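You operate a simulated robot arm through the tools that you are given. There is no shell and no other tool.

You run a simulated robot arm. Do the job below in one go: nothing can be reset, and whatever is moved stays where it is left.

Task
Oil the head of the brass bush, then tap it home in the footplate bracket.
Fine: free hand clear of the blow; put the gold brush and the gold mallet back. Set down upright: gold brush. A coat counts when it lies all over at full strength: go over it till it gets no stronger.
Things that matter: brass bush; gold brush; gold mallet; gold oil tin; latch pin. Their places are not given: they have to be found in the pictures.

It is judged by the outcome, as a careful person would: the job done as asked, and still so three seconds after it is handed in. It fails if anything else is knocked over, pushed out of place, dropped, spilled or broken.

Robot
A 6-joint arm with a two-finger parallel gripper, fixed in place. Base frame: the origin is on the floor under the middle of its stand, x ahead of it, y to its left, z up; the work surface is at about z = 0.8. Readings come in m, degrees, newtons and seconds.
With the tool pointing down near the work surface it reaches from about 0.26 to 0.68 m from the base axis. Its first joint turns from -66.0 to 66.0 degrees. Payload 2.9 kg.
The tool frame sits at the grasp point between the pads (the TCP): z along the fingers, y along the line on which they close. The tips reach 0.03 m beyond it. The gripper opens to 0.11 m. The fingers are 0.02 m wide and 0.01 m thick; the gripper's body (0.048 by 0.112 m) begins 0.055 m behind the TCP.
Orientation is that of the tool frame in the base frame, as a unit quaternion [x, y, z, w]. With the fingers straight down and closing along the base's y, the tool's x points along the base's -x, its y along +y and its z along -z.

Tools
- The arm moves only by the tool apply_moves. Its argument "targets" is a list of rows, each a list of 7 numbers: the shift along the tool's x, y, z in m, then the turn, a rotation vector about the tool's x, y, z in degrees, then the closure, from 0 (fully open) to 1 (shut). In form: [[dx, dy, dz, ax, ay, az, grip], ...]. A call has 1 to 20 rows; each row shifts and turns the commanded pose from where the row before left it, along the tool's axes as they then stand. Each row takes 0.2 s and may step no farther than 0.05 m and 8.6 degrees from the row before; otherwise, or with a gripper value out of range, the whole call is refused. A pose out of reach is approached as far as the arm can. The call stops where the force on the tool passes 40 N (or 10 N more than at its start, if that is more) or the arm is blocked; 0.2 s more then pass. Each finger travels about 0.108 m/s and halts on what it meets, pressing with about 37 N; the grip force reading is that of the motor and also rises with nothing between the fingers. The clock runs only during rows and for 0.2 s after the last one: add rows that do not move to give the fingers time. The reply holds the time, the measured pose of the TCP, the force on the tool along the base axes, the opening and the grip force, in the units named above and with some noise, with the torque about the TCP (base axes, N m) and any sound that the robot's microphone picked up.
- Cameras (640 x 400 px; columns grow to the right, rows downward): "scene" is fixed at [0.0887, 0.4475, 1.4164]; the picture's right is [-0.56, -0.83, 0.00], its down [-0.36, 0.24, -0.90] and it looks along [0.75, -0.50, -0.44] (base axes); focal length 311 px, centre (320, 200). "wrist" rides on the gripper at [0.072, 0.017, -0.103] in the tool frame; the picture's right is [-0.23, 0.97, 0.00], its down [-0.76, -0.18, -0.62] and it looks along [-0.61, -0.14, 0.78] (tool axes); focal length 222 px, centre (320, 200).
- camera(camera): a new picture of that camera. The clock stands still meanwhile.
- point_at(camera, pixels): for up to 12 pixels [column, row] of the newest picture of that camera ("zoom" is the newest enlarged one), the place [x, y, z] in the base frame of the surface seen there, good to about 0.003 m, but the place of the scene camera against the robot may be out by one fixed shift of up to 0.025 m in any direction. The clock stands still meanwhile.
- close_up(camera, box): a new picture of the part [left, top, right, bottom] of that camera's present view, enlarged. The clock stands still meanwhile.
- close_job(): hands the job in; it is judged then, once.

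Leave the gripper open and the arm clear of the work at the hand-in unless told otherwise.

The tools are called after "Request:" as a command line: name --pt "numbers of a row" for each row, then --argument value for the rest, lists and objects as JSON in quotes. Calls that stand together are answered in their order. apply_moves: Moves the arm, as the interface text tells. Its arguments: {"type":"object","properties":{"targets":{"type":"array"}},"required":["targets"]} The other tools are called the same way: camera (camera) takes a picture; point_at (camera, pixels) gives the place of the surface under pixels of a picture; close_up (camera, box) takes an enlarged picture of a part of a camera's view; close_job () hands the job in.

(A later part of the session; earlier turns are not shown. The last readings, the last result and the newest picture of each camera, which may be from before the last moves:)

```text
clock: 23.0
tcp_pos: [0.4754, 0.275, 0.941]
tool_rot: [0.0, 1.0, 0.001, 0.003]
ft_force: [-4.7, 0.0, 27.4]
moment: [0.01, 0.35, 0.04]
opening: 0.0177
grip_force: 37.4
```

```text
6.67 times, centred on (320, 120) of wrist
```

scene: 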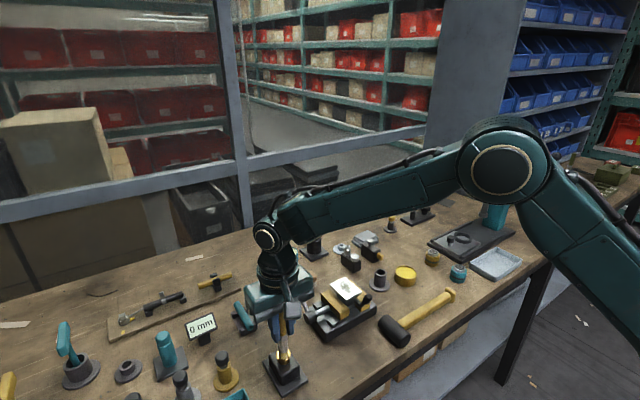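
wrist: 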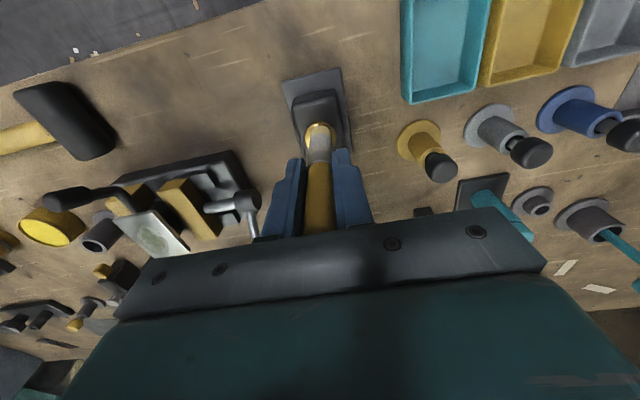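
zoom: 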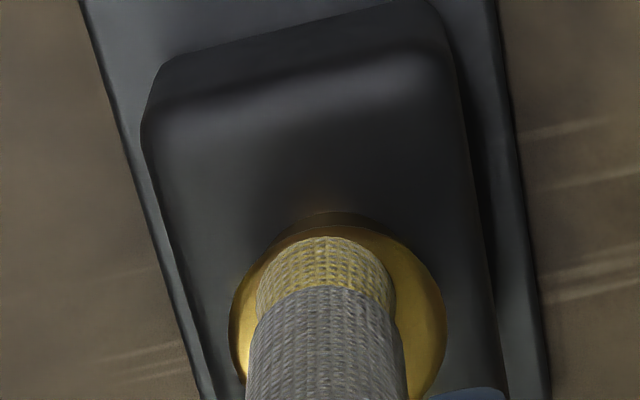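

I have firm contact now: 2.8 N, then 27 N two millimetres lower. The earlier circles passed just above the ring. I'll back off 1.5 mm to a light pressure and brush a full circle centred on the head, allowing for the brush offset. Then I'll lift and look.

Request:
apply_moves --pt "0.003 0 -0.0015 0 0 0 1.0" --pt "-0.0026 -0.0064 0 0 0 0 1.0" --pt "-0.0064 -0.0026 0 0 0 0 1.0" --pt "-0.0064 0.0026 0 0 0 0 1.0" --pt "-0.0026 0.0064 0 0 0 0 1.0" --pt "0.0026 0.0064 0 0 0 0 1.0" --pt "0.0064 0.0026 0 0 0 0 1.0" --pt "0.0064 -0.0026 0 0 0 0 1.0" --pt "0.0026 -0.0064 0 0 0 0 1.0"

Request:
apply_moves --pt "0 0 -0.015 0 0 0 1.0" --pt "0 0 -0.02 0 0 0 1.0" --pt "0 0 0 0 0 0 1.0"

Request:
close_up --camera "wrist" --box '[280, 90, 360, 140]'

Request:
close_up --camera "scene" --box '[255, 320, 315, 380]'

```text
clock: 25.0
tcp_pos: [0.4719, 0.2742, 0.9388]
tool_rot: [-0.001, 1.0, 0.0, -0.001]
ft_force: [-0.5, 2.3, 7.1]
moment: [0.27, -0.07, 0.01]
opening: 0.0174
grip_force: 37.0
```

```text
clock: 25.8
tcp_pos: [0.471, 0.2745, 0.9755]
tool_rot: [-0.001, 1.0, -0.001, 0.001]
ft_force: [0.8, 0.3, -0.5]
moment: [0.03, 0.0, 0.01]
opening: 0.0171
grip_force: 37.4
```

```text
8.00 times, centred on (320, 115) of wrist
```

zoom: 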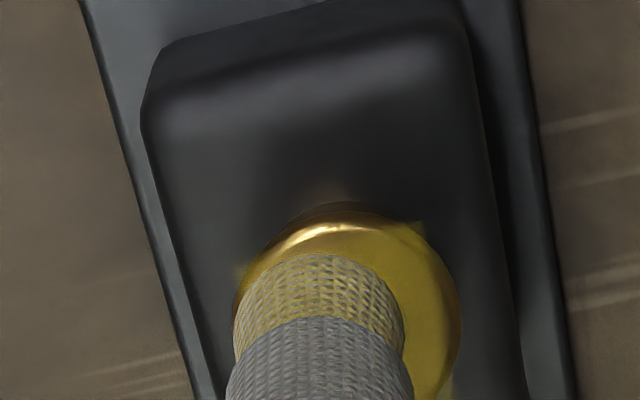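

```text
6.67 times, centred on (285, 350) of scene
```

zoom: 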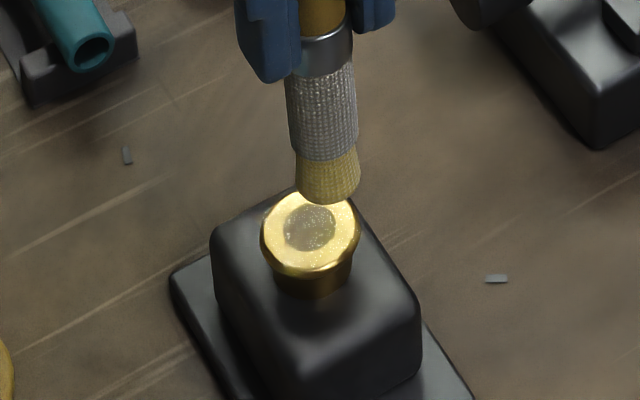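

A translucent yellow film now shows over the ring, and the hole is speckled. I'll shift 15 mm in +x so the whole head is visible and judge how even and strong it is.

Request:
apply_moves --pt "-0.018 0 -0.01 0 0 0 1.0" --pt "0 0 0 0 0 0 1.0"

Request:
close_up --camera "wrist" --box '[285, 85, 355, 135]'

Request:
close_up --camera "scene" --box '[265, 335, 305, 375]'

```text
clock: 26.4
tcp_pos: [0.4893, 0.2738, 0.9851]
tool_rot: [0.0, 1.0, 0.0, 0.001]
ft_force: [0.0, -0.1, 0.3]
moment: [0.01, 0.0, -0.01]
opening: 0.0173
grip_force: 37.5
```

```text
8.00 times, centred on (320, 110) of wrist
```

zoom: 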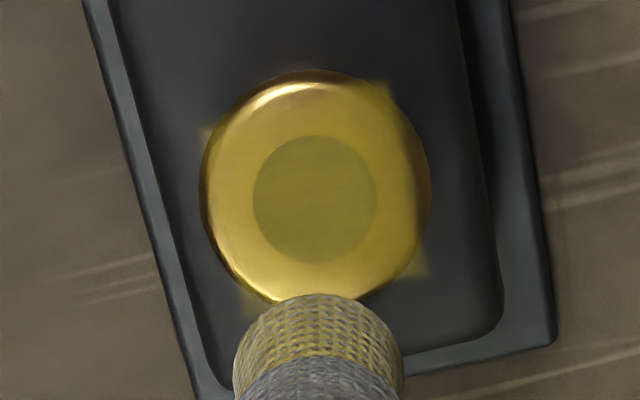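

```text
10.00 times, centred on (285, 355) of scene
```

zoom: 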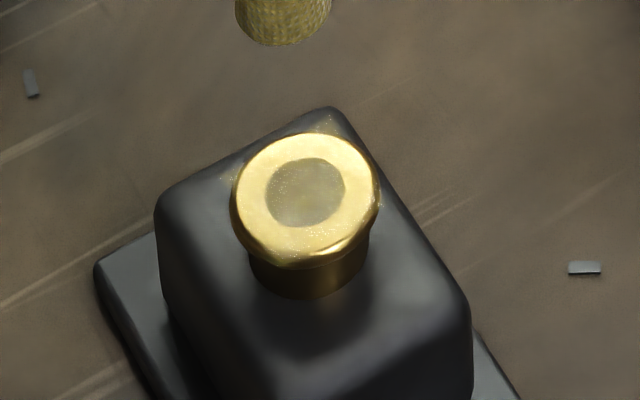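

The film covers a square area over the head but is still translucent. I'll go over it again with close parallel strokes covering ±8 mm both ways at the same light pressure.

Request:
apply_moves --pt "0.017 -0.008 0.01 0 0 0 1.0" --pt "0 0 0.02 0 0 0 1.0" --pt "0 0 0.013 0 0 0 1.0" --pt "0 0 0.002 0 0 0 1.0" --pt "0 0.008 0 0 0 0 1.0" --pt "0 0.008 0 0 0 0 1.0" --pt "-0.004 0 0 0 0 0 1.0" --pt "0 -0.008 0 0 0 0 1.0" --pt "0 -0.008 0 0 0 0 1.0" --pt "-0.004 0 0 0 0 0 1.0" --pt "0 0.008 0 0 0 0 1.0" --pt "0 0.008 0 0 0 0 1.0" --pt "-0.004 0 0 0 0 0 1.0" --pt "0 -0.008 0 0 0 0 1.0" --pt "0 -0.008 0 0 0 0 1.0" --pt "-0.004 0 0 0 0 0 1.0" --pt "0 0.008 0 0 0 0 1.0" --pt "0 0.008 0 0 0 0 1.0"

Request:
apply_moves --pt "0 -0.008 -0.015 0 0 0 1.0" --pt "0 0 -0.03 0 0 0 1.0" --pt "0 0 0 0 0 0 1.0"

Request:
close_up --camera "wrist" --box '[285, 85, 355, 135]'

Request:
close_up --camera "scene" --box '[265, 335, 305, 375]'

```text
clock: 30.2
tcp_pos: [0.4883, 0.2807, 0.9403]
tool_rot: [0.0, 1.0, 0.0, 0.0]
ft_force: [0.9, -0.9, 2.1]
moment: [-0.09, -0.01, -0.02]
opening: 0.0174
grip_force: 36.9
```

```text
clock: 31.0
tcp_pos: [0.4903, 0.2743, 0.9856]
tool_rot: [0.0, 1.0, -0.001, 0.001]
ft_force: [0.0, -1.0, -0.9]
moment: [0.01, -0.01, -0.01]
opening: 0.0173
grip_force: 37.1
```

```text
8.00 times, centred on (320, 110) of wrist
```

zoom: 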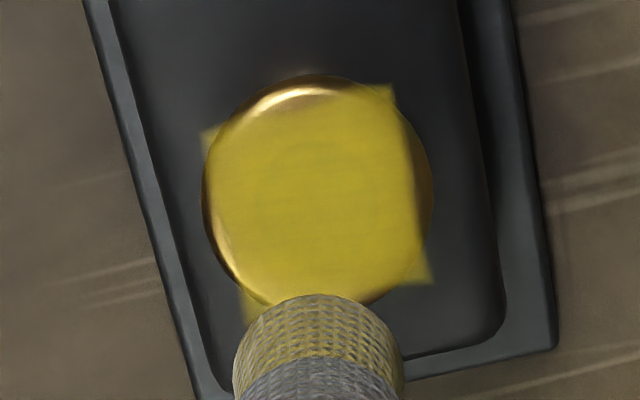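

```text
10.00 times, centred on (285, 355) of scene
```

zoom: 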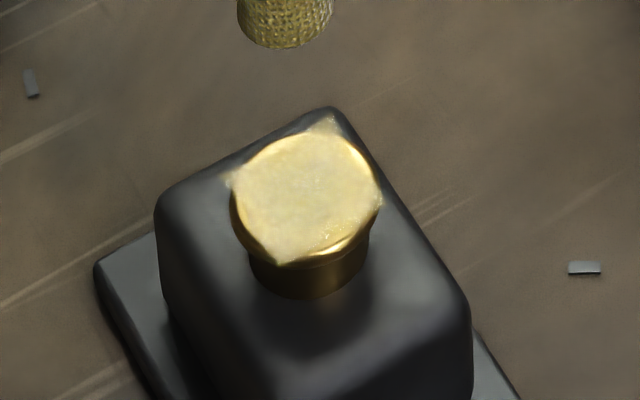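

The coat is much stronger now: the hole no longer shows through and the film is nearly opaque. I'll make another pass with strokes the other way, slightly wider, and compare.

Request:
apply_moves --pt "0.018 -0.0095 0.01 0 0 0 1.0" --pt "0 0 0.02 0 0 0 1.0" --pt "0 0 0.013 0 0 0 1.0" --pt "0 0 0.002 0 0 0 1.0" --pt "-0.0095 0 0 0 0 0 1.0" --pt "-0.0095 0 0 0 0 0 1.0" --pt "0 0.0048 0 0 0 0 1.0" --pt "0.0095 0 0 0 0 0 1.0" --pt "0.0095 0 0 0 0 0 1.0" --pt "0 0.0047 0 0 0 0 1.0" --pt "-0.0095 0 0 0 0 0 1.0" --pt "-0.0095 0 0 0 0 0 1.0" --pt "0 0.0048 0 0 0 0 1.0" --pt "0.0095 0 0 0 0 0 1.0" --pt "0.0095 0 0 0 0 0 1.0" --pt "0 0.0047 0 0 0 0 1.0" --pt "-0.0095 0 0 0 0 0 1.0" --pt "-0.0095 0 0 0 0 0 1.0"

Request:
apply_moves --pt "0 -0.0095 -0.015 0 0 0 1.0" --pt "-0.01 0 -0.03 0 0 0 1.0" --pt "0 0 0 0 0 0 1.0"

Request:
close_up --camera "wrist" --box '[285, 75, 355, 125]'

Request:
close_up --camera "scene" --box '[265, 335, 305, 375]'

```text
clock: 34.8
tcp_pos: [0.4891, 0.2845, 0.941]
tool_rot: [0.001, 1.0, 0.001, -0.001]
ft_force: [0.0, 0.5, -0.8]
moment: [0.0, -0.01, 0.0]
opening: 0.0172
grip_force: 37.1
```

```text
clock: 35.6
tcp_pos: [0.4992, 0.2726, 0.9868]
tool_rot: [0.0, 1.0, 0.001, 0.0]
ft_force: [-0.3, 0.1, -0.2]
moment: [-0.01, -0.02, 0.01]
opening: 0.0175
grip_force: 37.2
```

```text
8.00 times, centred on (320, 100) of wrist
```

zoom: 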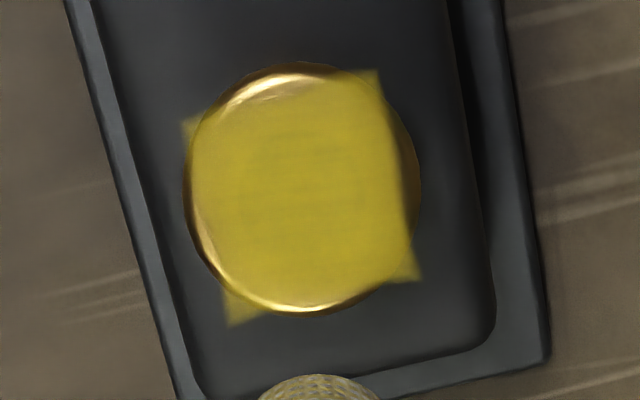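

```text
10.00 times, centred on (285, 355) of scene
```

zoom: 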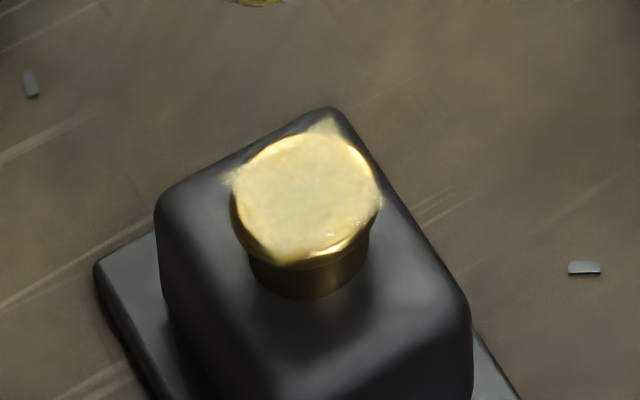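

The centre is no stronger than before, the edges look a bit thinner and the bristles look paler. I'll fetch fresh oil. The contact height shows the tip is about 0.086 m below the TCP, so I'll dip 8 mm lower than last time.

Request:
apply_moves --pt "0 0 -0.03 0 0 0 1.0" --pt "0 0 -0.025 0 0 0 1.0" --pt "-0.004 -0.0417 0 0 0 0 1.0" --pt "-0.004 -0.0417 0 0 0 0 1.0" --pt "-0.004 -0.0417 0 0 0 0 1.0" --pt "-0.004 -0.0417 0 0 0 0 1.0" --pt "-0.004 -0.0417 0 0 0 0 1.0" --pt "-0.004 -0.0417 0 0 0 0 1.0" --pt "-0.004 -0.0417 0 0 0 0 1.0" --pt "-0.004 -0.0417 0 0 0 0 1.0" --pt "-0.004 -0.0417 0 0 0 0 1.0" --pt "-0.004 -0.0421 0 0 0 0 1.0" --pt "0 0 0.04 0 0 0 1.0" --pt "0 0 0.04 0 0 0 1.0" --pt "0 0 0 0 0 0 1.0"

Request:
camera --camera "wrist"

Request:
close_up --camera "wrist" --box '[275, 65, 365, 155]'

Request:
close_up --camera "scene" --box '[365, 215, 445, 295]'

```text
clock: 38.8
tcp_pos: [0.5415, -0.1419, 0.9586]
tool_rot: [0.0, 1.0, 0.0, 0.0]
ft_force: [-0.2, -0.1, -0.6]
moment: [-0.01, 0.0, -0.01]
opening: 0.0175
grip_force: 37.1
```

```text
taken
```

wrist: 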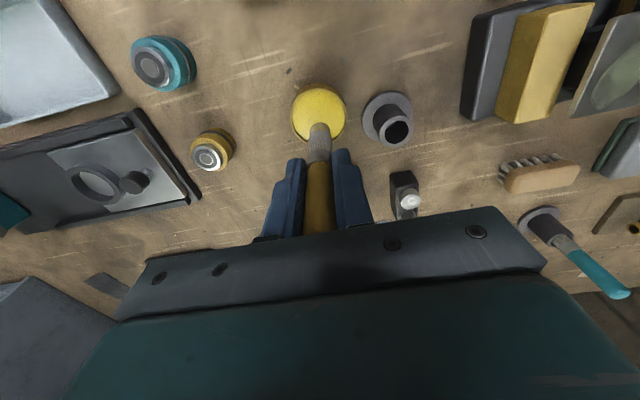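

```text
4.44 times, centred on (320, 110) of wrist
```

zoom: 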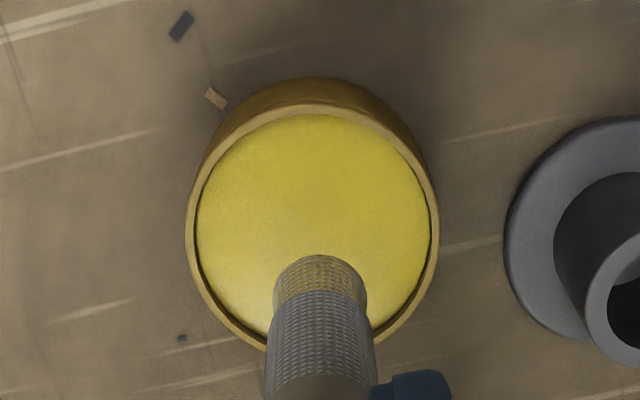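

```text
5.00 times, centred on (405, 255) of scene
```

zoom: 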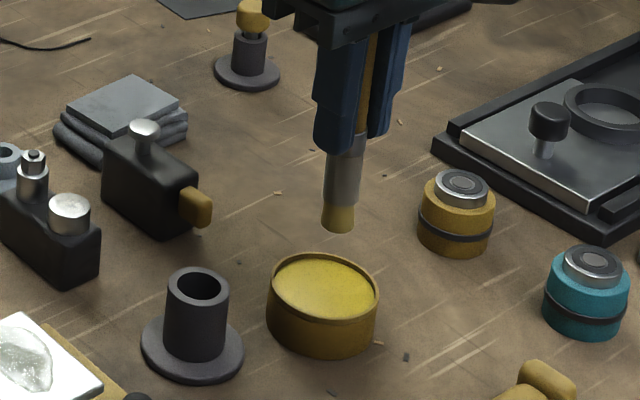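

The brush is over the tin with plenty of margin: the inner radius is about 27 mm and the bristles are 9 mm. I'll dip to about z 0.818, stir briefly and come out.

Request:
apply_moves --pt "0 0 0.03 0 0 0 1.0" --pt "0 0 0.015 0 0 0 1.0" --pt "0 0 0.008 0 0 0 1.0" --pt "0 0 0.0045 0 0 0 1.0" --pt "0.003 0 0.0 0 0 0 1.0" --pt "-0.003 0.003 0 0 0 0 1.0" --pt "0 -0.003 0 0 0 0 1.0" --pt "0 0 0 0 0 0 1.0"

Request:
close_up --camera "scene" --box '[365, 215, 445, 295]'

Request:
close_up --camera "wrist" --box '[275, 65, 365, 155]'

```text
clock: 40.6
tcp_pos: [0.5399, -0.1435, 0.9052]
tool_rot: [0.001, 1.0, 0.0, 0.001]
ft_force: [-2.4, 0.4, 30.7]
moment: [0.02, 0.01, -0.01]
opening: 0.017
grip_force: 37.0
```

```text
5.00 times, centred on (405, 255) of scene
```

zoom: 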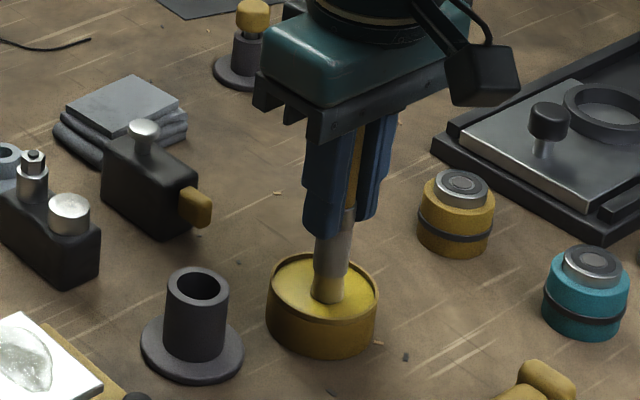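

```text
4.44 times, centred on (320, 110) of wrist
```

zoom: 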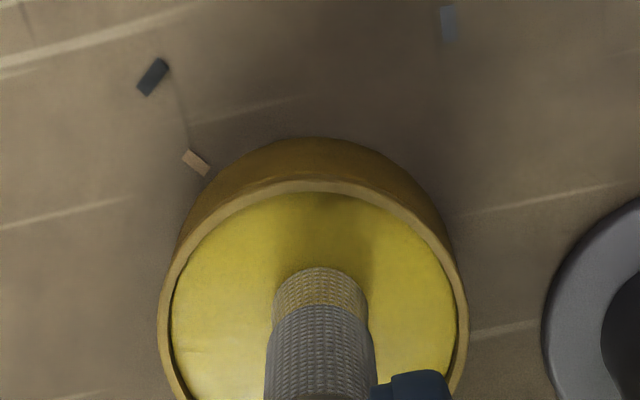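

The oil reads as a firm surface: 30 N, so that was pressed harder than needed. The tin has not shifted (edges still at zoom 267 and 378). I'll lift off and return to the bush.

Request:
apply_moves --pt "0 0 -0.004 0 0 0 1.0" --pt "0 0 -0.02 0 0 0 1.0" --pt "0 0 -0.04 0 0 0 1.0" --pt "0 0 0 0 0 0 1.0"

Request:
close_up --camera "scene" --box '[365, 215, 445, 295]'

Request:
close_up --camera "wrist" --box '[275, 65, 365, 155]'

```text
clock: 41.6
tcp_pos: [0.5377, -0.1433, 0.9674]
tool_rot: [0.0, 1.0, 0.0, 0.0]
ft_force: [0.2, 0.1, -0.3]
moment: [0.0, -0.02, 0.0]
opening: 0.0168
grip_force: 36.9
```

```text
5.00 times, centred on (405, 255) of scene
```

zoom: 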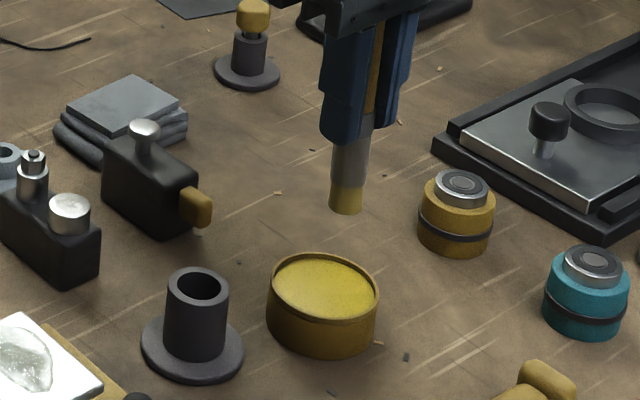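

```text
4.44 times, centred on (320, 110) of wrist
```

zoom: 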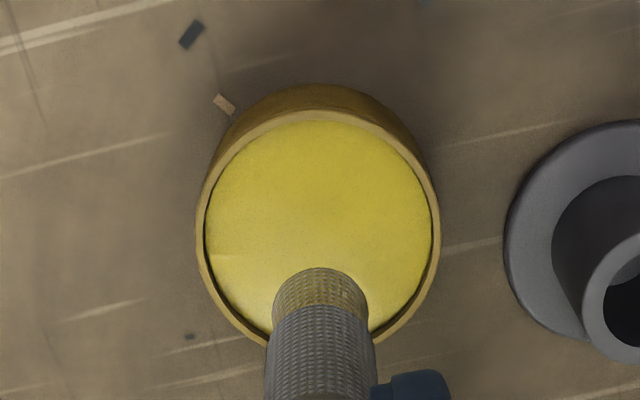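

The bristles are reloaded and the tin is in place. I'll carry the brush back over the bush.

Request:
apply_moves --pt "0 0 -0.035 0 0 0 1.0" --pt "0 0 -0.035 0 0 0 1.0" --pt "0.0058 0.0417 0 0 0 0 1.0" --pt "0.0058 0.0417 0 0 0 0 1.0" --pt "0.0058 0.0417 0 0 0 0 1.0" --pt "0.0058 0.0417 0 0 0 0 1.0" --pt "0.0058 0.0417 0 0 0 0 1.0" --pt "0.0058 0.0417 0 0 0 0 1.0" --pt "0.0058 0.0417 0 0 0 0 1.0" --pt "0.0058 0.0417 0 0 0 0 1.0" --pt "0.0058 0.0417 0 0 0 0 1.0" --pt "0.006 0.0421 0 0 0 0 1.0" --pt "0 0 0.035 0 0 0 1.0" --pt "0 0 0.03 0 0 0 1.0" --pt "0 0 0.0165 0 0 0 1.0" --pt "0 0 0 0 0 0 1.0"

Request:
close_up --camera "wrist" --box '[275, 85, 365, 155]'

Request:
close_up --camera "scene" --box '[255, 320, 315, 380]'

```text
clock: 45.0
tcp_pos: [0.4814, 0.2741, 0.9566]
tool_rot: [0.001, 1.0, 0.0, 0.0]
ft_force: [-0.6, -0.2, 0.3]
moment: [0.0, -0.01, 0.0]
opening: 0.0172
grip_force: 37.5
```

```text
5.71 times, centred on (320, 120) of wrist
```

zoom: 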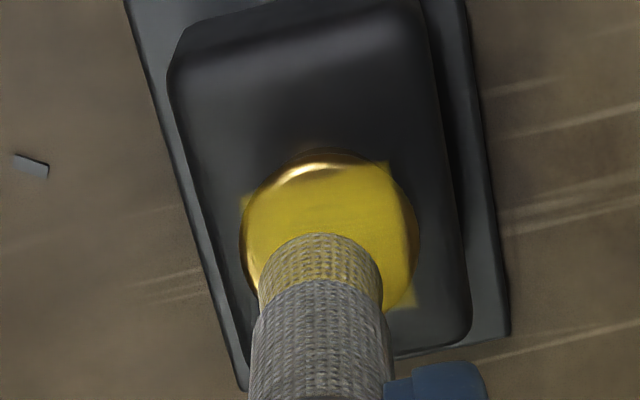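

```text
6.67 times, centred on (285, 350) of scene
```

zoom: 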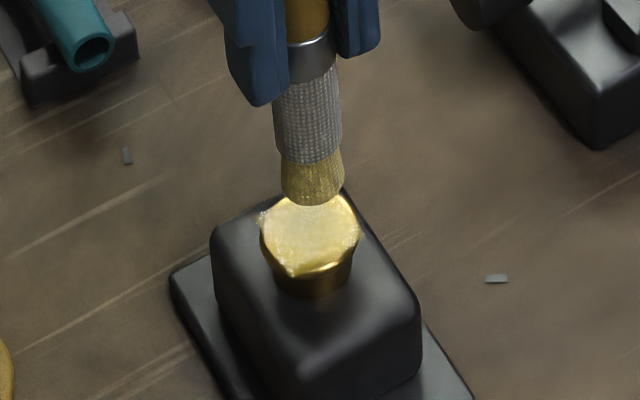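

Now to find the contact height again. I'll shift +2 mm in y to centre on the head and go down in small steps, reading the force.

Request:
apply_moves --pt "0 0.002 0.008 0 0 0 1.0" --pt "0 0 0.006 0 0 0 1.0" --pt "0 0 0 0 0 0 1.0"

Request:
apply_moves --pt "0 0 0.0015 0 0 0 1.0" --pt "0 0 0 0 0 0 1.0"

Request:
apply_moves --pt "0 0 0.0015 0 0 0 1.0" --pt "0 0 0 0 0 0 1.0"

```text
clock: 45.8
tcp_pos: [0.4824, 0.2747, 0.9407]
tool_rot: [0.0, 1.0, 0.0, 0.0]
ft_force: [-0.4, 0.0, 0.6]
moment: [0.02, 0.04, 0.05]
opening: 0.0171
grip_force: 36.7
```

```text
clock: 46.4
tcp_pos: [0.4824, 0.2758, 0.9401]
tool_rot: [0.0, 1.0, 0.0, 0.0]
ft_force: [-0.9, -0.3, 0.6]
moment: [-0.01, -0.04, -0.02]
opening: 0.0172
grip_force: 37.0
```

```text
clock: 47.0
tcp_pos: [0.4818, 0.2751, 0.9379]
tool_rot: [0.0, 1.0, 0.0, 0.0]
ft_force: [-1.0, 0.5, 0.4]
moment: [-0.02, -0.01, 0.01]
opening: 0.0172
grip_force: 37.2
```

There's no contact yet at z 0.938, so the brush has slid up slightly in the grip. I'll continue in small steps.

Request:
apply_moves --pt "0 0 0.0015 0 0 0 1.0" --pt "0 0 0 0 0 0 1.0"

Request:
apply_moves --pt "0 0 0.001 0 0 0 1.0" --pt "0 0 0 0 0 0 1.0"

Request:
close_up --camera "scene" --box '[255, 320, 315, 380]'

```text
clock: 47.6
tcp_pos: [0.4815, 0.2761, 0.9373]
tool_rot: [0.0, 1.0, 0.0, 0.0]
ft_force: [0.2, -0.6, -0.9]
moment: [-0.01, 0.0, 0.0]
opening: 0.0172
grip_force: 37.0
```

```text
clock: 48.2
tcp_pos: [0.4818, 0.2761, 0.9353]
tool_rot: [0.0, 1.0, 0.0, 0.0]
ft_force: [0.3, -0.8, -0.6]
moment: [-0.01, 0.0, 0.0]
opening: 0.017
grip_force: 36.7
```

```text
6.67 times, centred on (285, 350) of scene
```

zoom: 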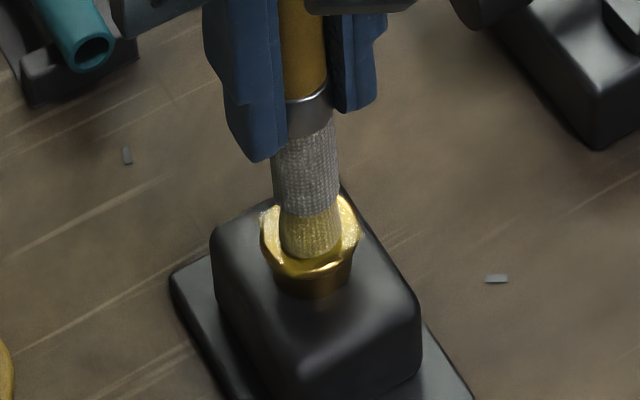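

Request:
apply_moves --pt "0 0 0.001 0 0 0 1.0" --pt "0 0 0 0 0 0 1.0"

Request:
apply_moves --pt "0 0 0.001 0 0 0 1.0" --pt "0 0 0 0 0 0 1.0"

```text
clock: 48.8
tcp_pos: [0.482, 0.2769, 0.9346]
tool_rot: [0.001, 1.0, 0.0, 0.0]
ft_force: [0.4, -0.5, -0.6]
moment: [-0.02, 0.01, -0.01]
opening: 0.0172
grip_force: 36.3
```

```text
clock: 49.4
tcp_pos: [0.4819, 0.2765, 0.9334]
tool_rot: [0.0, 1.0, 0.0, 0.001]
ft_force: [0.6, -0.5, -0.5]
moment: [0.04, 0.01, 0.01]
opening: 0.0168
grip_force: 36.7
```

Request:
apply_moves --pt "0 0 0.001 0 0 0 1.0" --pt "0 0 0 0 0 0 1.0"

Request:
camera --camera "wrist"

Request:
close_up --camera "wrist" --box '[275, 85, 365, 155]'

Request:
close_up --camera "scene" --box '[265, 335, 305, 375]'

Request:
point_at --camera "wrist" --pixels '[[320, 127], [320, 129], [320, 132], [320, 122], [308, 135], [334, 135], [320, 145], [320, 155]]'

```text
clock: 50.0
tcp_pos: [0.482, 0.2769, 0.934]
tool_rot: [0.0, 1.0, 0.0, 0.001]
ft_force: [-1.9, -0.2, 8.3]
moment: [-0.02, 0.04, 0.03]
opening: 0.017
grip_force: 37.3
```

```text
taken
```

wrist: 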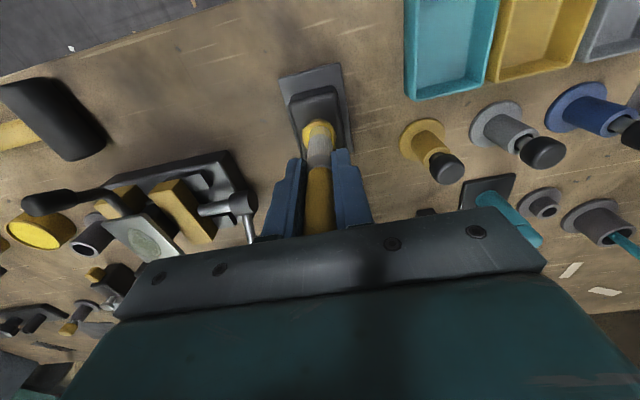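

```text
5.71 times, centred on (320, 120) of wrist
```

zoom: 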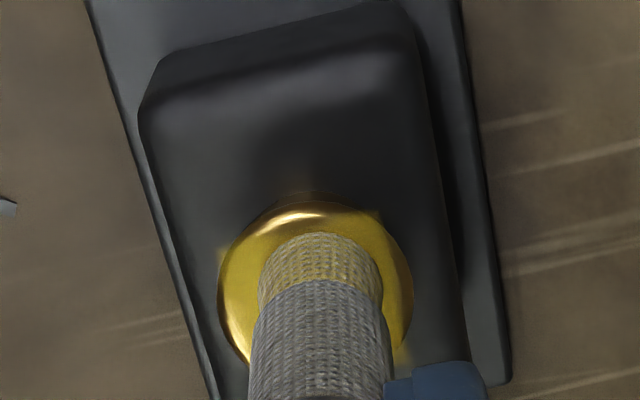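

```text
10.00 times, centred on (285, 355) of scene
```

zoom: 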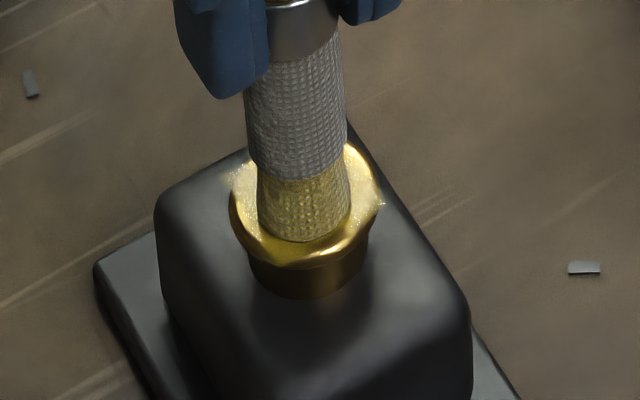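

```text
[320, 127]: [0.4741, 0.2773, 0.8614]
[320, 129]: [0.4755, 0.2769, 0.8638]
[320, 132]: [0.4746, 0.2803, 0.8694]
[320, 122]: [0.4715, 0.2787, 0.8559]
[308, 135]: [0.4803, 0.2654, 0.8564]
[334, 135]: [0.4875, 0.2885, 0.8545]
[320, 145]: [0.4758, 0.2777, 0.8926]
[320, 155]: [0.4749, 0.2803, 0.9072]
```

Contact: 8 N at this height, with the bristles nearly centred on the head. I'll brush again at this pressure in slow parallel strokes over ±9 mm.

Request:
apply_moves --pt "0.007 -0.0103 0 0 0 0 1.0" --pt "0 0.006 0 0 0 0 1.0" --pt "0 0.006 0 0 0 0 1.0" --pt "0 0.006 0 0 0 0 1.0" --pt "-0.0045 0 0 0 0 0 1.0" --pt "0 -0.006 0 0 0 0 1.0" --pt "0 -0.006 0 0 0 0 1.0" --pt "0 -0.006 0 0 0 0 1.0" --pt "-0.0045 0 0 0 0 0 1.0" --pt "0 0.006 0 0 0 0 1.0" --pt "0 0.006 0 0 0 0 1.0" --pt "0 0.006 0 0 0 0 1.0" --pt "-0.0045 0 0 0 0 0 1.0" --pt "0 -0.006 0 0 0 0 1.0" --pt "0 -0.006 0 0 0 0 1.0" --pt "0 -0.006 0 0 0 0 1.0" --pt "-0.0045 0 0 0 0 0 1.0" --pt "0 0.006 0 0 0 0 1.0" --pt "0 0.006 0 0 0 0 1.0" --pt "0 0.006 0 0 0 0 1.0"

Request:
apply_moves --pt "0 -0.009 -0.015 0 0 0 1.0" --pt "-0.009 0 -0.03 0 0 0 1.0" --pt "0 0 0 0 0 0 1.0"

Request:
close_up --camera "wrist" --box '[285, 75, 355, 125]'

Request:
close_up --camera "scene" --box '[265, 335, 305, 375]'

```text
clock: 54.2
tcp_pos: [0.4929, 0.2842, 0.9324]
tool_rot: [0.0, 1.0, 0.0, 0.0]
ft_force: [0.7, -2.5, 4.8]
moment: [-0.26, -0.06, -0.02]
opening: 0.0169
grip_force: 36.6
```

```text
clock: 55.0
tcp_pos: [0.5026, 0.2753, 0.9781]
tool_rot: [0.0, 1.0, -0.001, 0.0]
ft_force: [-0.2, 0.2, -0.4]
moment: [0.0, 0.01, 0.01]
opening: 0.0169
grip_force: 37.0
```

```text
8.00 times, centred on (320, 100) of wrist
```

zoom: 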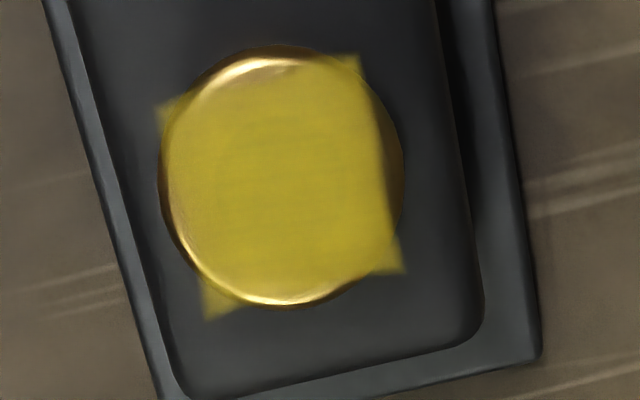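

```text
10.00 times, centred on (285, 355) of scene
```

zoom: 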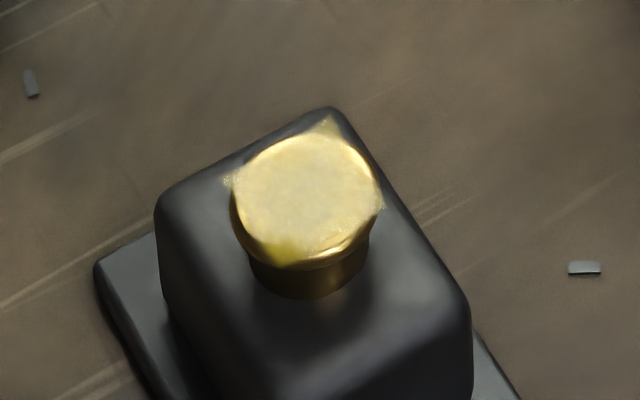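

The centre looks saturated, but I want to be sure of the edges, above all the -y and +x sides. I'll brush around the perimeter at ±10.5 mm at the same height.

Request:
apply_moves --pt "0.0285 -0.0105 0.015 0 0 0 1.0" --pt "0 0 0.02 0 0 0 1.0" --pt "0 0 0.0103 0 0 0 1.0" --pt "-0.00525 0 0 0 0 0 1.0" --pt "-0.00525 0 0 0 0 0 1.0" --pt "-0.00525 0 0 0 0 0 1.0" --pt "-0.00525 0 0 0 0 0 1.0" --pt "0 0.00525 0 0 0 0 1.0" --pt "0 0.00525 0 0 0 0 1.0" --pt "0 0.00525 0 0 0 0 1.0" --pt "0 0.00525 0 0 0 0 1.0" --pt "0.00525 0 0 0 0 0 1.0" --pt "0.00525 0 0 0 0 0 1.0" --pt "0.00525 0 0 0 0 0 1.0" --pt "0.00525 0 0 0 0 0 1.0" --pt "0 -0.00525 0 0 0 0 1.0" --pt "0 -0.00525 0 0 0 0 1.0" --pt "0 -0.00525 0 0 0 0 1.0" --pt "0 -0.00525 0 0 0 0 1.0"

Request:
apply_moves --pt "0 0.0105 -0.015 0 0 0 1.0" --pt "-0.0285 0 -0.03 0 0 0 1.0" --pt "0 0 0 0 0 0 1.0"

Request:
close_up --camera "wrist" --box '[285, 75, 355, 125]'

Request:
close_up --camera "scene" --box '[265, 335, 305, 375]'

```text
clock: 59.0
tcp_pos: [0.474, 0.2645, 0.9329]
tool_rot: [0.001, 1.0, -0.001, 0.001]
ft_force: [0.2, 3.4, 6.2]
moment: [0.2, -0.03, 0.0]
opening: 0.0171
grip_force: 37.2
```

```text
clock: 59.8
tcp_pos: [0.5004, 0.2765, 0.9795]
tool_rot: [0.0, 1.0, 0.0, -0.001]
ft_force: [0.1, -0.3, -1.0]
moment: [0.02, 0.05, -0.01]
opening: 0.0171
grip_force: 37.3
```

```text
8.00 times, centred on (320, 100) of wrist
```

zoom: 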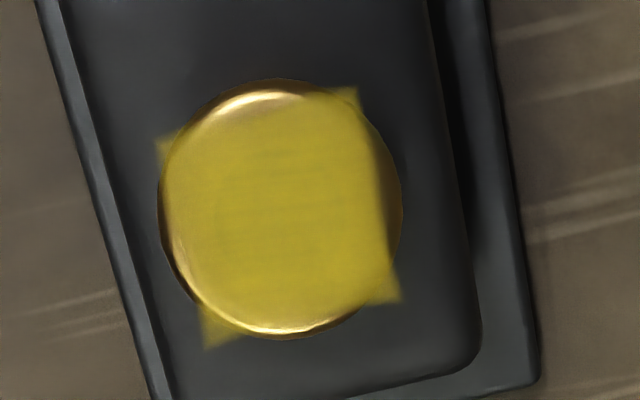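

```text
10.00 times, centred on (285, 355) of scene
```

zoom: 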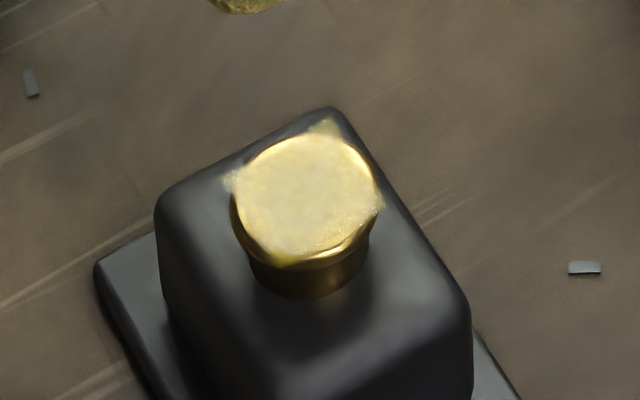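

The film now looks uniform and unchanged from the last pass. I'll take a tighter close-up to check the edges.

Request:
close_up --camera "wrist" --box '[296, 82, 336, 122]'

Request:
close_up --camera "scene" --box '[273, 343, 293, 365]'

```text
10.00 times, centred on (316, 102) of wrist
```

zoom: 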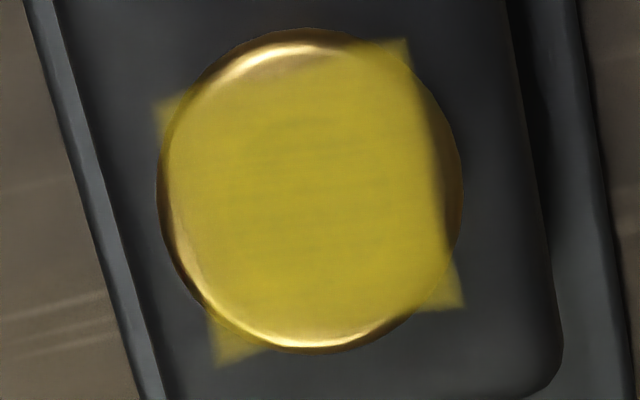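

```text
16.00 times, centred on (283, 354) of scene
```

zoom: 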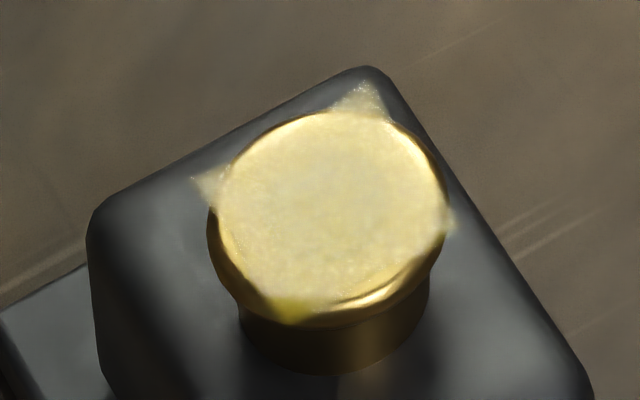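

The film looks even, but the task wants certainty that it gets no stronger. I'll take one more light dip, just touching the oil this time, and make one more full pass to compare.

Request:
apply_moves --pt "0 0 -0.03 0 0 0 1.0" --pt "0 0 -0.03 0 0 0 1.0" --pt "-0.0038 -0.04186 0 0 0 0 1.0" --pt "-0.0038 -0.04186 0 0 0 0 1.0" --pt "-0.0038 -0.04186 0 0 0 0 1.0" --pt "-0.0038 -0.04186 0 0 0 0 1.0" --pt "-0.0038 -0.04186 0 0 0 0 1.0" --pt "-0.0038 -0.04186 0 0 0 0 1.0" --pt "-0.0038 -0.04186 0 0 0 0 1.0" --pt "-0.0038 -0.04186 0 0 0 0 1.0" --pt "-0.0038 -0.04186 0 0 0 0 1.0" --pt "-0.0038 -0.04186 0 0 0 0 1.0" --pt "0 0 0.04 0 0 0 1.0" --pt "0 0 0.04 0 0 0 1.0" --pt "0 0 0.03 0 0 0 1.0" --pt "0 0 0.0142 0 0 0 1.0" --pt "0 0 0.008 0 0 0 1.0" --pt "0 0 0 0 0 0 1.0"

Request:
apply_moves --pt "0 0 0.0015 0 0 0 1.0" --pt "0 0 0 0 0 0 1.0"

Request:
close_up --camera "scene" --box '[365, 215, 445, 295]'

```text
clock: 63.6
tcp_pos: [0.5392, -0.1423, 0.9044]
tool_rot: [0.0, 1.0, 0.001, 0.0]
ft_force: [0.4, 0.2, 0.4]
moment: [-0.01, 0.02, 0.01]
opening: 0.0169
grip_force: 37.3
```

```text
clock: 64.2
tcp_pos: [0.5387, -0.1424, 0.9044]
tool_rot: [0.0, 1.0, 0.0, 0.002]
ft_force: [-0.9, 1.4, 4.1]
moment: [0.07, -0.01, -0.03]
opening: 0.0172
grip_force: 37.2
```

```text
5.00 times, centred on (405, 255) of scene
```

zoom: 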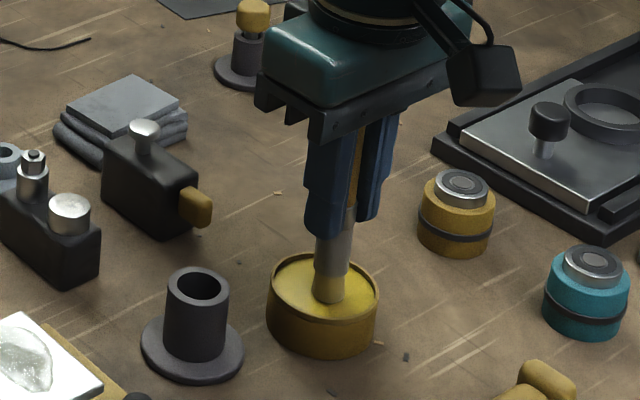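

The bristles touch the oil with about 4 N, which is gentle. I'll wiggle slightly to load them, lift and carry back above the bush.

Request:
apply_moves --pt "0.001 0 0 0 0 0 1.0" --pt "-0.001 0.001 0 0 0 0 1.0" --pt "0 -0.001 0 0 0 0 1.0" --pt "0 0 -0.004 0 0 0 1.0" --pt "0 0 -0.03 0 0 0 1.0" --pt "0 0 -0.05 0 0 0 1.0" --pt "0 0 -0.05 0 0 0 1.0" --pt "0.0056 0.04186 0 0 0 0 1.0" --pt "0.0056 0.04186 0 0 0 0 1.0" --pt "0.0056 0.04186 0 0 0 0 1.0" --pt "0.0056 0.04186 0 0 0 0 1.0" --pt "0.0056 0.04186 0 0 0 0 1.0" --pt "0.0056 0.04186 0 0 0 0 1.0" --pt "0.0056 0.04186 0 0 0 0 1.0" --pt "0.0056 0.04186 0 0 0 0 1.0" --pt "0.0056 0.04186 0 0 0 0 1.0" --pt "0.0056 0.04186 0 0 0 0 1.0" --pt "0 0 0.04 0 0 0 1.0" --pt "0 0 0.04 0 0 0 1.0" --pt "0 0 0 0 0 0 1.0"

Request:
apply_moves --pt "0.009 -0.009 0.015 0 0 0 1.0" --pt "0 0 0.0085 0 0 0 1.0" --pt "0 0 0 0 0 0 1.0"

Request:
close_up --camera "wrist" --box '[275, 85, 365, 155]'

```text
clock: 68.4
tcp_pos: [0.4853, 0.2748, 0.9566]
tool_rot: [0.0, 1.0, -0.001, 0.0]
ft_force: [-0.4, -0.9, -0.6]
moment: [-0.02, -0.04, 0.03]
opening: 0.0172
grip_force: 37.0
```

```text
clock: 69.2
tcp_pos: [0.4753, 0.2667, 0.934]
tool_rot: [0.0, 1.0, 0.0, 0.001]
ft_force: [-0.5, 0.5, -0.4]
moment: [0.04, -0.02, -0.04]
opening: 0.0167
grip_force: 36.9
```

```text
5.71 times, centred on (320, 120) of wrist
```

zoom: 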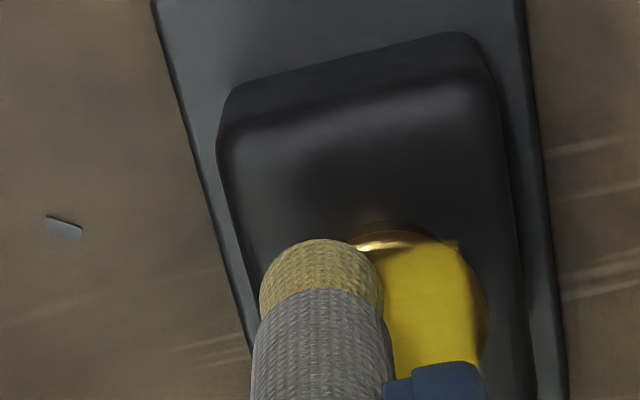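

I'm at the corner of the head, just above it. I'll lower 1.7 mm to contact and make a full slow pass with strokes along x.

Request:
apply_moves --pt "0 0 0.0017 0 0 0 1.0" --pt "-0.006 0 0 0 0 0 1.0" --pt "-0.006 0 0 0 0 0 1.0" --pt "-0.006 0 0 0 0 0 1.0" --pt "0 0.0045 0 0 0 0 1.0" --pt "0.006 0 0 0 0 0 1.0" --pt "0.006 0 0 0 0 0 1.0" --pt "0.006 0 0 0 0 0 1.0" --pt "0 0.0045 0 0 0 0 1.0" --pt "-0.006 0 0 0 0 0 1.0" --pt "-0.006 0 0 0 0 0 1.0" --pt "-0.006 0 0 0 0 0 1.0" --pt "0 0.0045 0 0 0 0 1.0" --pt "0.006 0 0 0 0 0 1.0" --pt "0.006 0 0 0 0 0 1.0" --pt "0.006 0 0 0 0 0 1.0" --pt "0 0.0045 0 0 0 0 1.0" --pt "-0.006 0 0 0 0 0 1.0" --pt "-0.006 0 0 0 0 0 1.0" --pt "-0.006 0 0 0 0 0 1.0"

Request:
apply_moves --pt "0 -0.009 -0.015 0 0 0 1.0" --pt "-0.009 0 -0.03 0 0 0 1.0" --pt "0 0 0 0 0 0 1.0"

Request:
close_up --camera "wrist" --box '[285, 75, 355, 125]'

Request:
close_up --camera "scene" --box '[273, 343, 293, 365]'

```text
clock: 73.4
tcp_pos: [0.492, 0.2848, 0.9338]
tool_rot: [0.0, 1.0, 0.0, -0.001]
ft_force: [-0.9, 0.1, 0.2]
moment: [0.01, -0.01, -0.02]
opening: 0.0172
grip_force: 36.7
```

```text
clock: 74.2
tcp_pos: [0.5018, 0.2741, 0.9773]
tool_rot: [0.001, 1.0, 0.0, 0.0]
ft_force: [0.3, 0.1, -0.7]
moment: [0.0, -0.01, 0.03]
opening: 0.017
grip_force: 37.5
```

```text
8.00 times, centred on (320, 100) of wrist
```

zoom: 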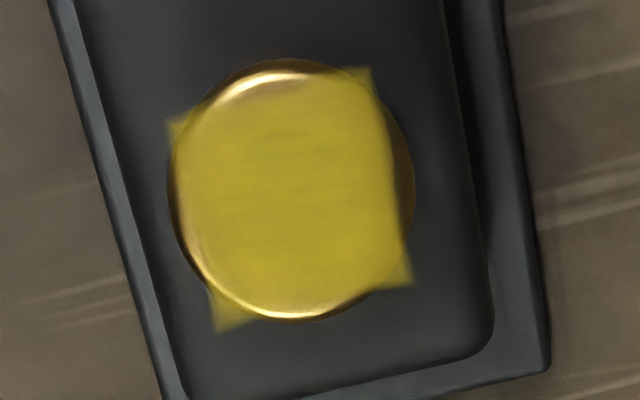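

```text
16.00 times, centred on (283, 354) of scene
```

zoom: 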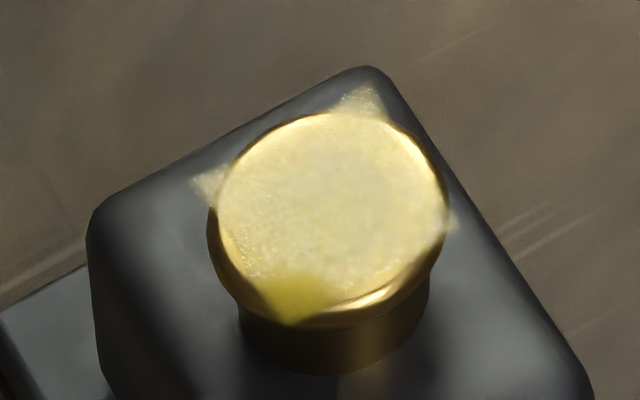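

The strength looks the same, but the last force reading was near zero, so that pass may have been very light. With fresh oil still on the bristles, I'll press 1.2 mm lower, check the force and make one more firm pass.

Request:
apply_moves --pt "0.024 -0.006 0.015 0 0 0 1.0" --pt "0 0 0.02 0 0 0 1.0" --pt "0 0 0.01 0 0 0 1.0" --pt "0 0 0.0012 0 0 0 1.0" --pt "0 0 0 0 0 0 1.0"

```text
clock: 75.4
tcp_pos: [0.4764, 0.2693, 0.9319]
tool_rot: [0.001, 1.0, 0.001, 0.001]
ft_force: [-4.0, -2.7, 18.9]
moment: [-0.15, 0.24, 0.0]
opening: 0.017
grip_force: 37.1
```

That's 19 N, firm contact. I'll back off 0.6 mm and make the full pass at this pressure.

Request:
apply_moves --pt "0.003 -0.003 -0.0006 0 0 0 1.0" --pt "0 0.006 0 0 0 0 1.0" --pt "0 0.006 0 0 0 0 1.0" --pt "0 0.006 0 0 0 0 1.0" --pt "-0.0045 0 0 0 0 0 1.0" --pt "0 -0.006 0 0 0 0 1.0" --pt "0 -0.006 0 0 0 0 1.0" --pt "0 -0.006 0 0 0 0 1.0" --pt "-0.0045 0 0 0 0 0 1.0" --pt "0 0.006 0 0 0 0 1.0" --pt "0 0.006 0 0 0 0 1.0" --pt "0 0.006 0 0 0 0 1.0" --pt "-0.0045 0 0 0 0 0 1.0" --pt "0 -0.006 0 0 0 0 1.0" --pt "0 -0.006 0 0 0 0 1.0" --pt "0 -0.006 0 0 0 0 1.0" --pt "-0.0045 0 0 0 0 0 1.0" --pt "0 0.006 0 0 0 0 1.0" --pt "0 0.006 0 0 0 0 1.0" --pt "0 0.006 0 0 0 0 1.0"

Request:
apply_moves --pt "0 -0.009 -0.015 0 0 0 1.0" --pt "-0.009 0 -0.03 0 0 0 1.0" --pt "0 0 0 0 0 0 1.0"

Request:
close_up --camera "wrist" --box '[285, 75, 355, 125]'

Request:
close_up --camera "scene" --box '[273, 343, 293, 365]'

```text
clock: 79.6
tcp_pos: [0.4922, 0.284, 0.933]
tool_rot: [0.0, 1.0, 0.0, 0.0]
ft_force: [1.3, -0.8, 1.5]
moment: [-0.1, -0.03, 0.04]
opening: 0.0166
grip_force: 36.6
```

```text
clock: 80.4
tcp_pos: [0.5023, 0.2736, 0.9771]
tool_rot: [0.0, 1.0, 0.0, 0.001]
ft_force: [-0.6, 1.2, -0.7]
moment: [-0.02, 0.0, 0.0]
opening: 0.0168
grip_force: 36.5
```

```text
8.00 times, centred on (320, 100) of wrist
```

zoom: 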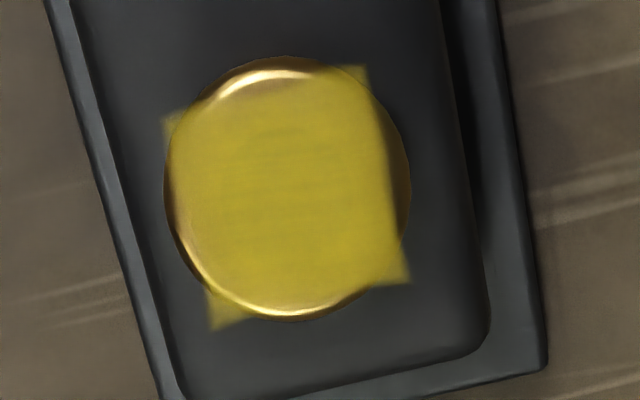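

```text
16.00 times, centred on (283, 354) of scene
```

zoom: 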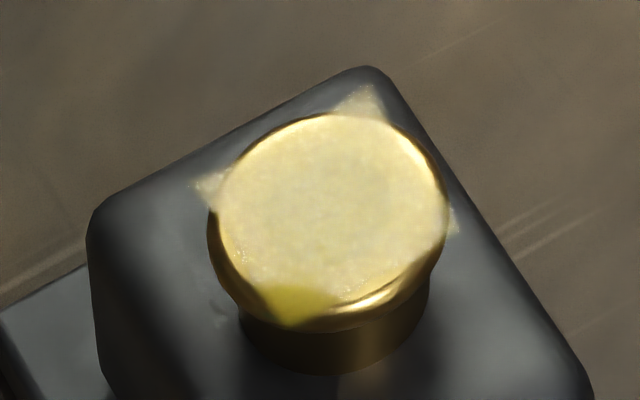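

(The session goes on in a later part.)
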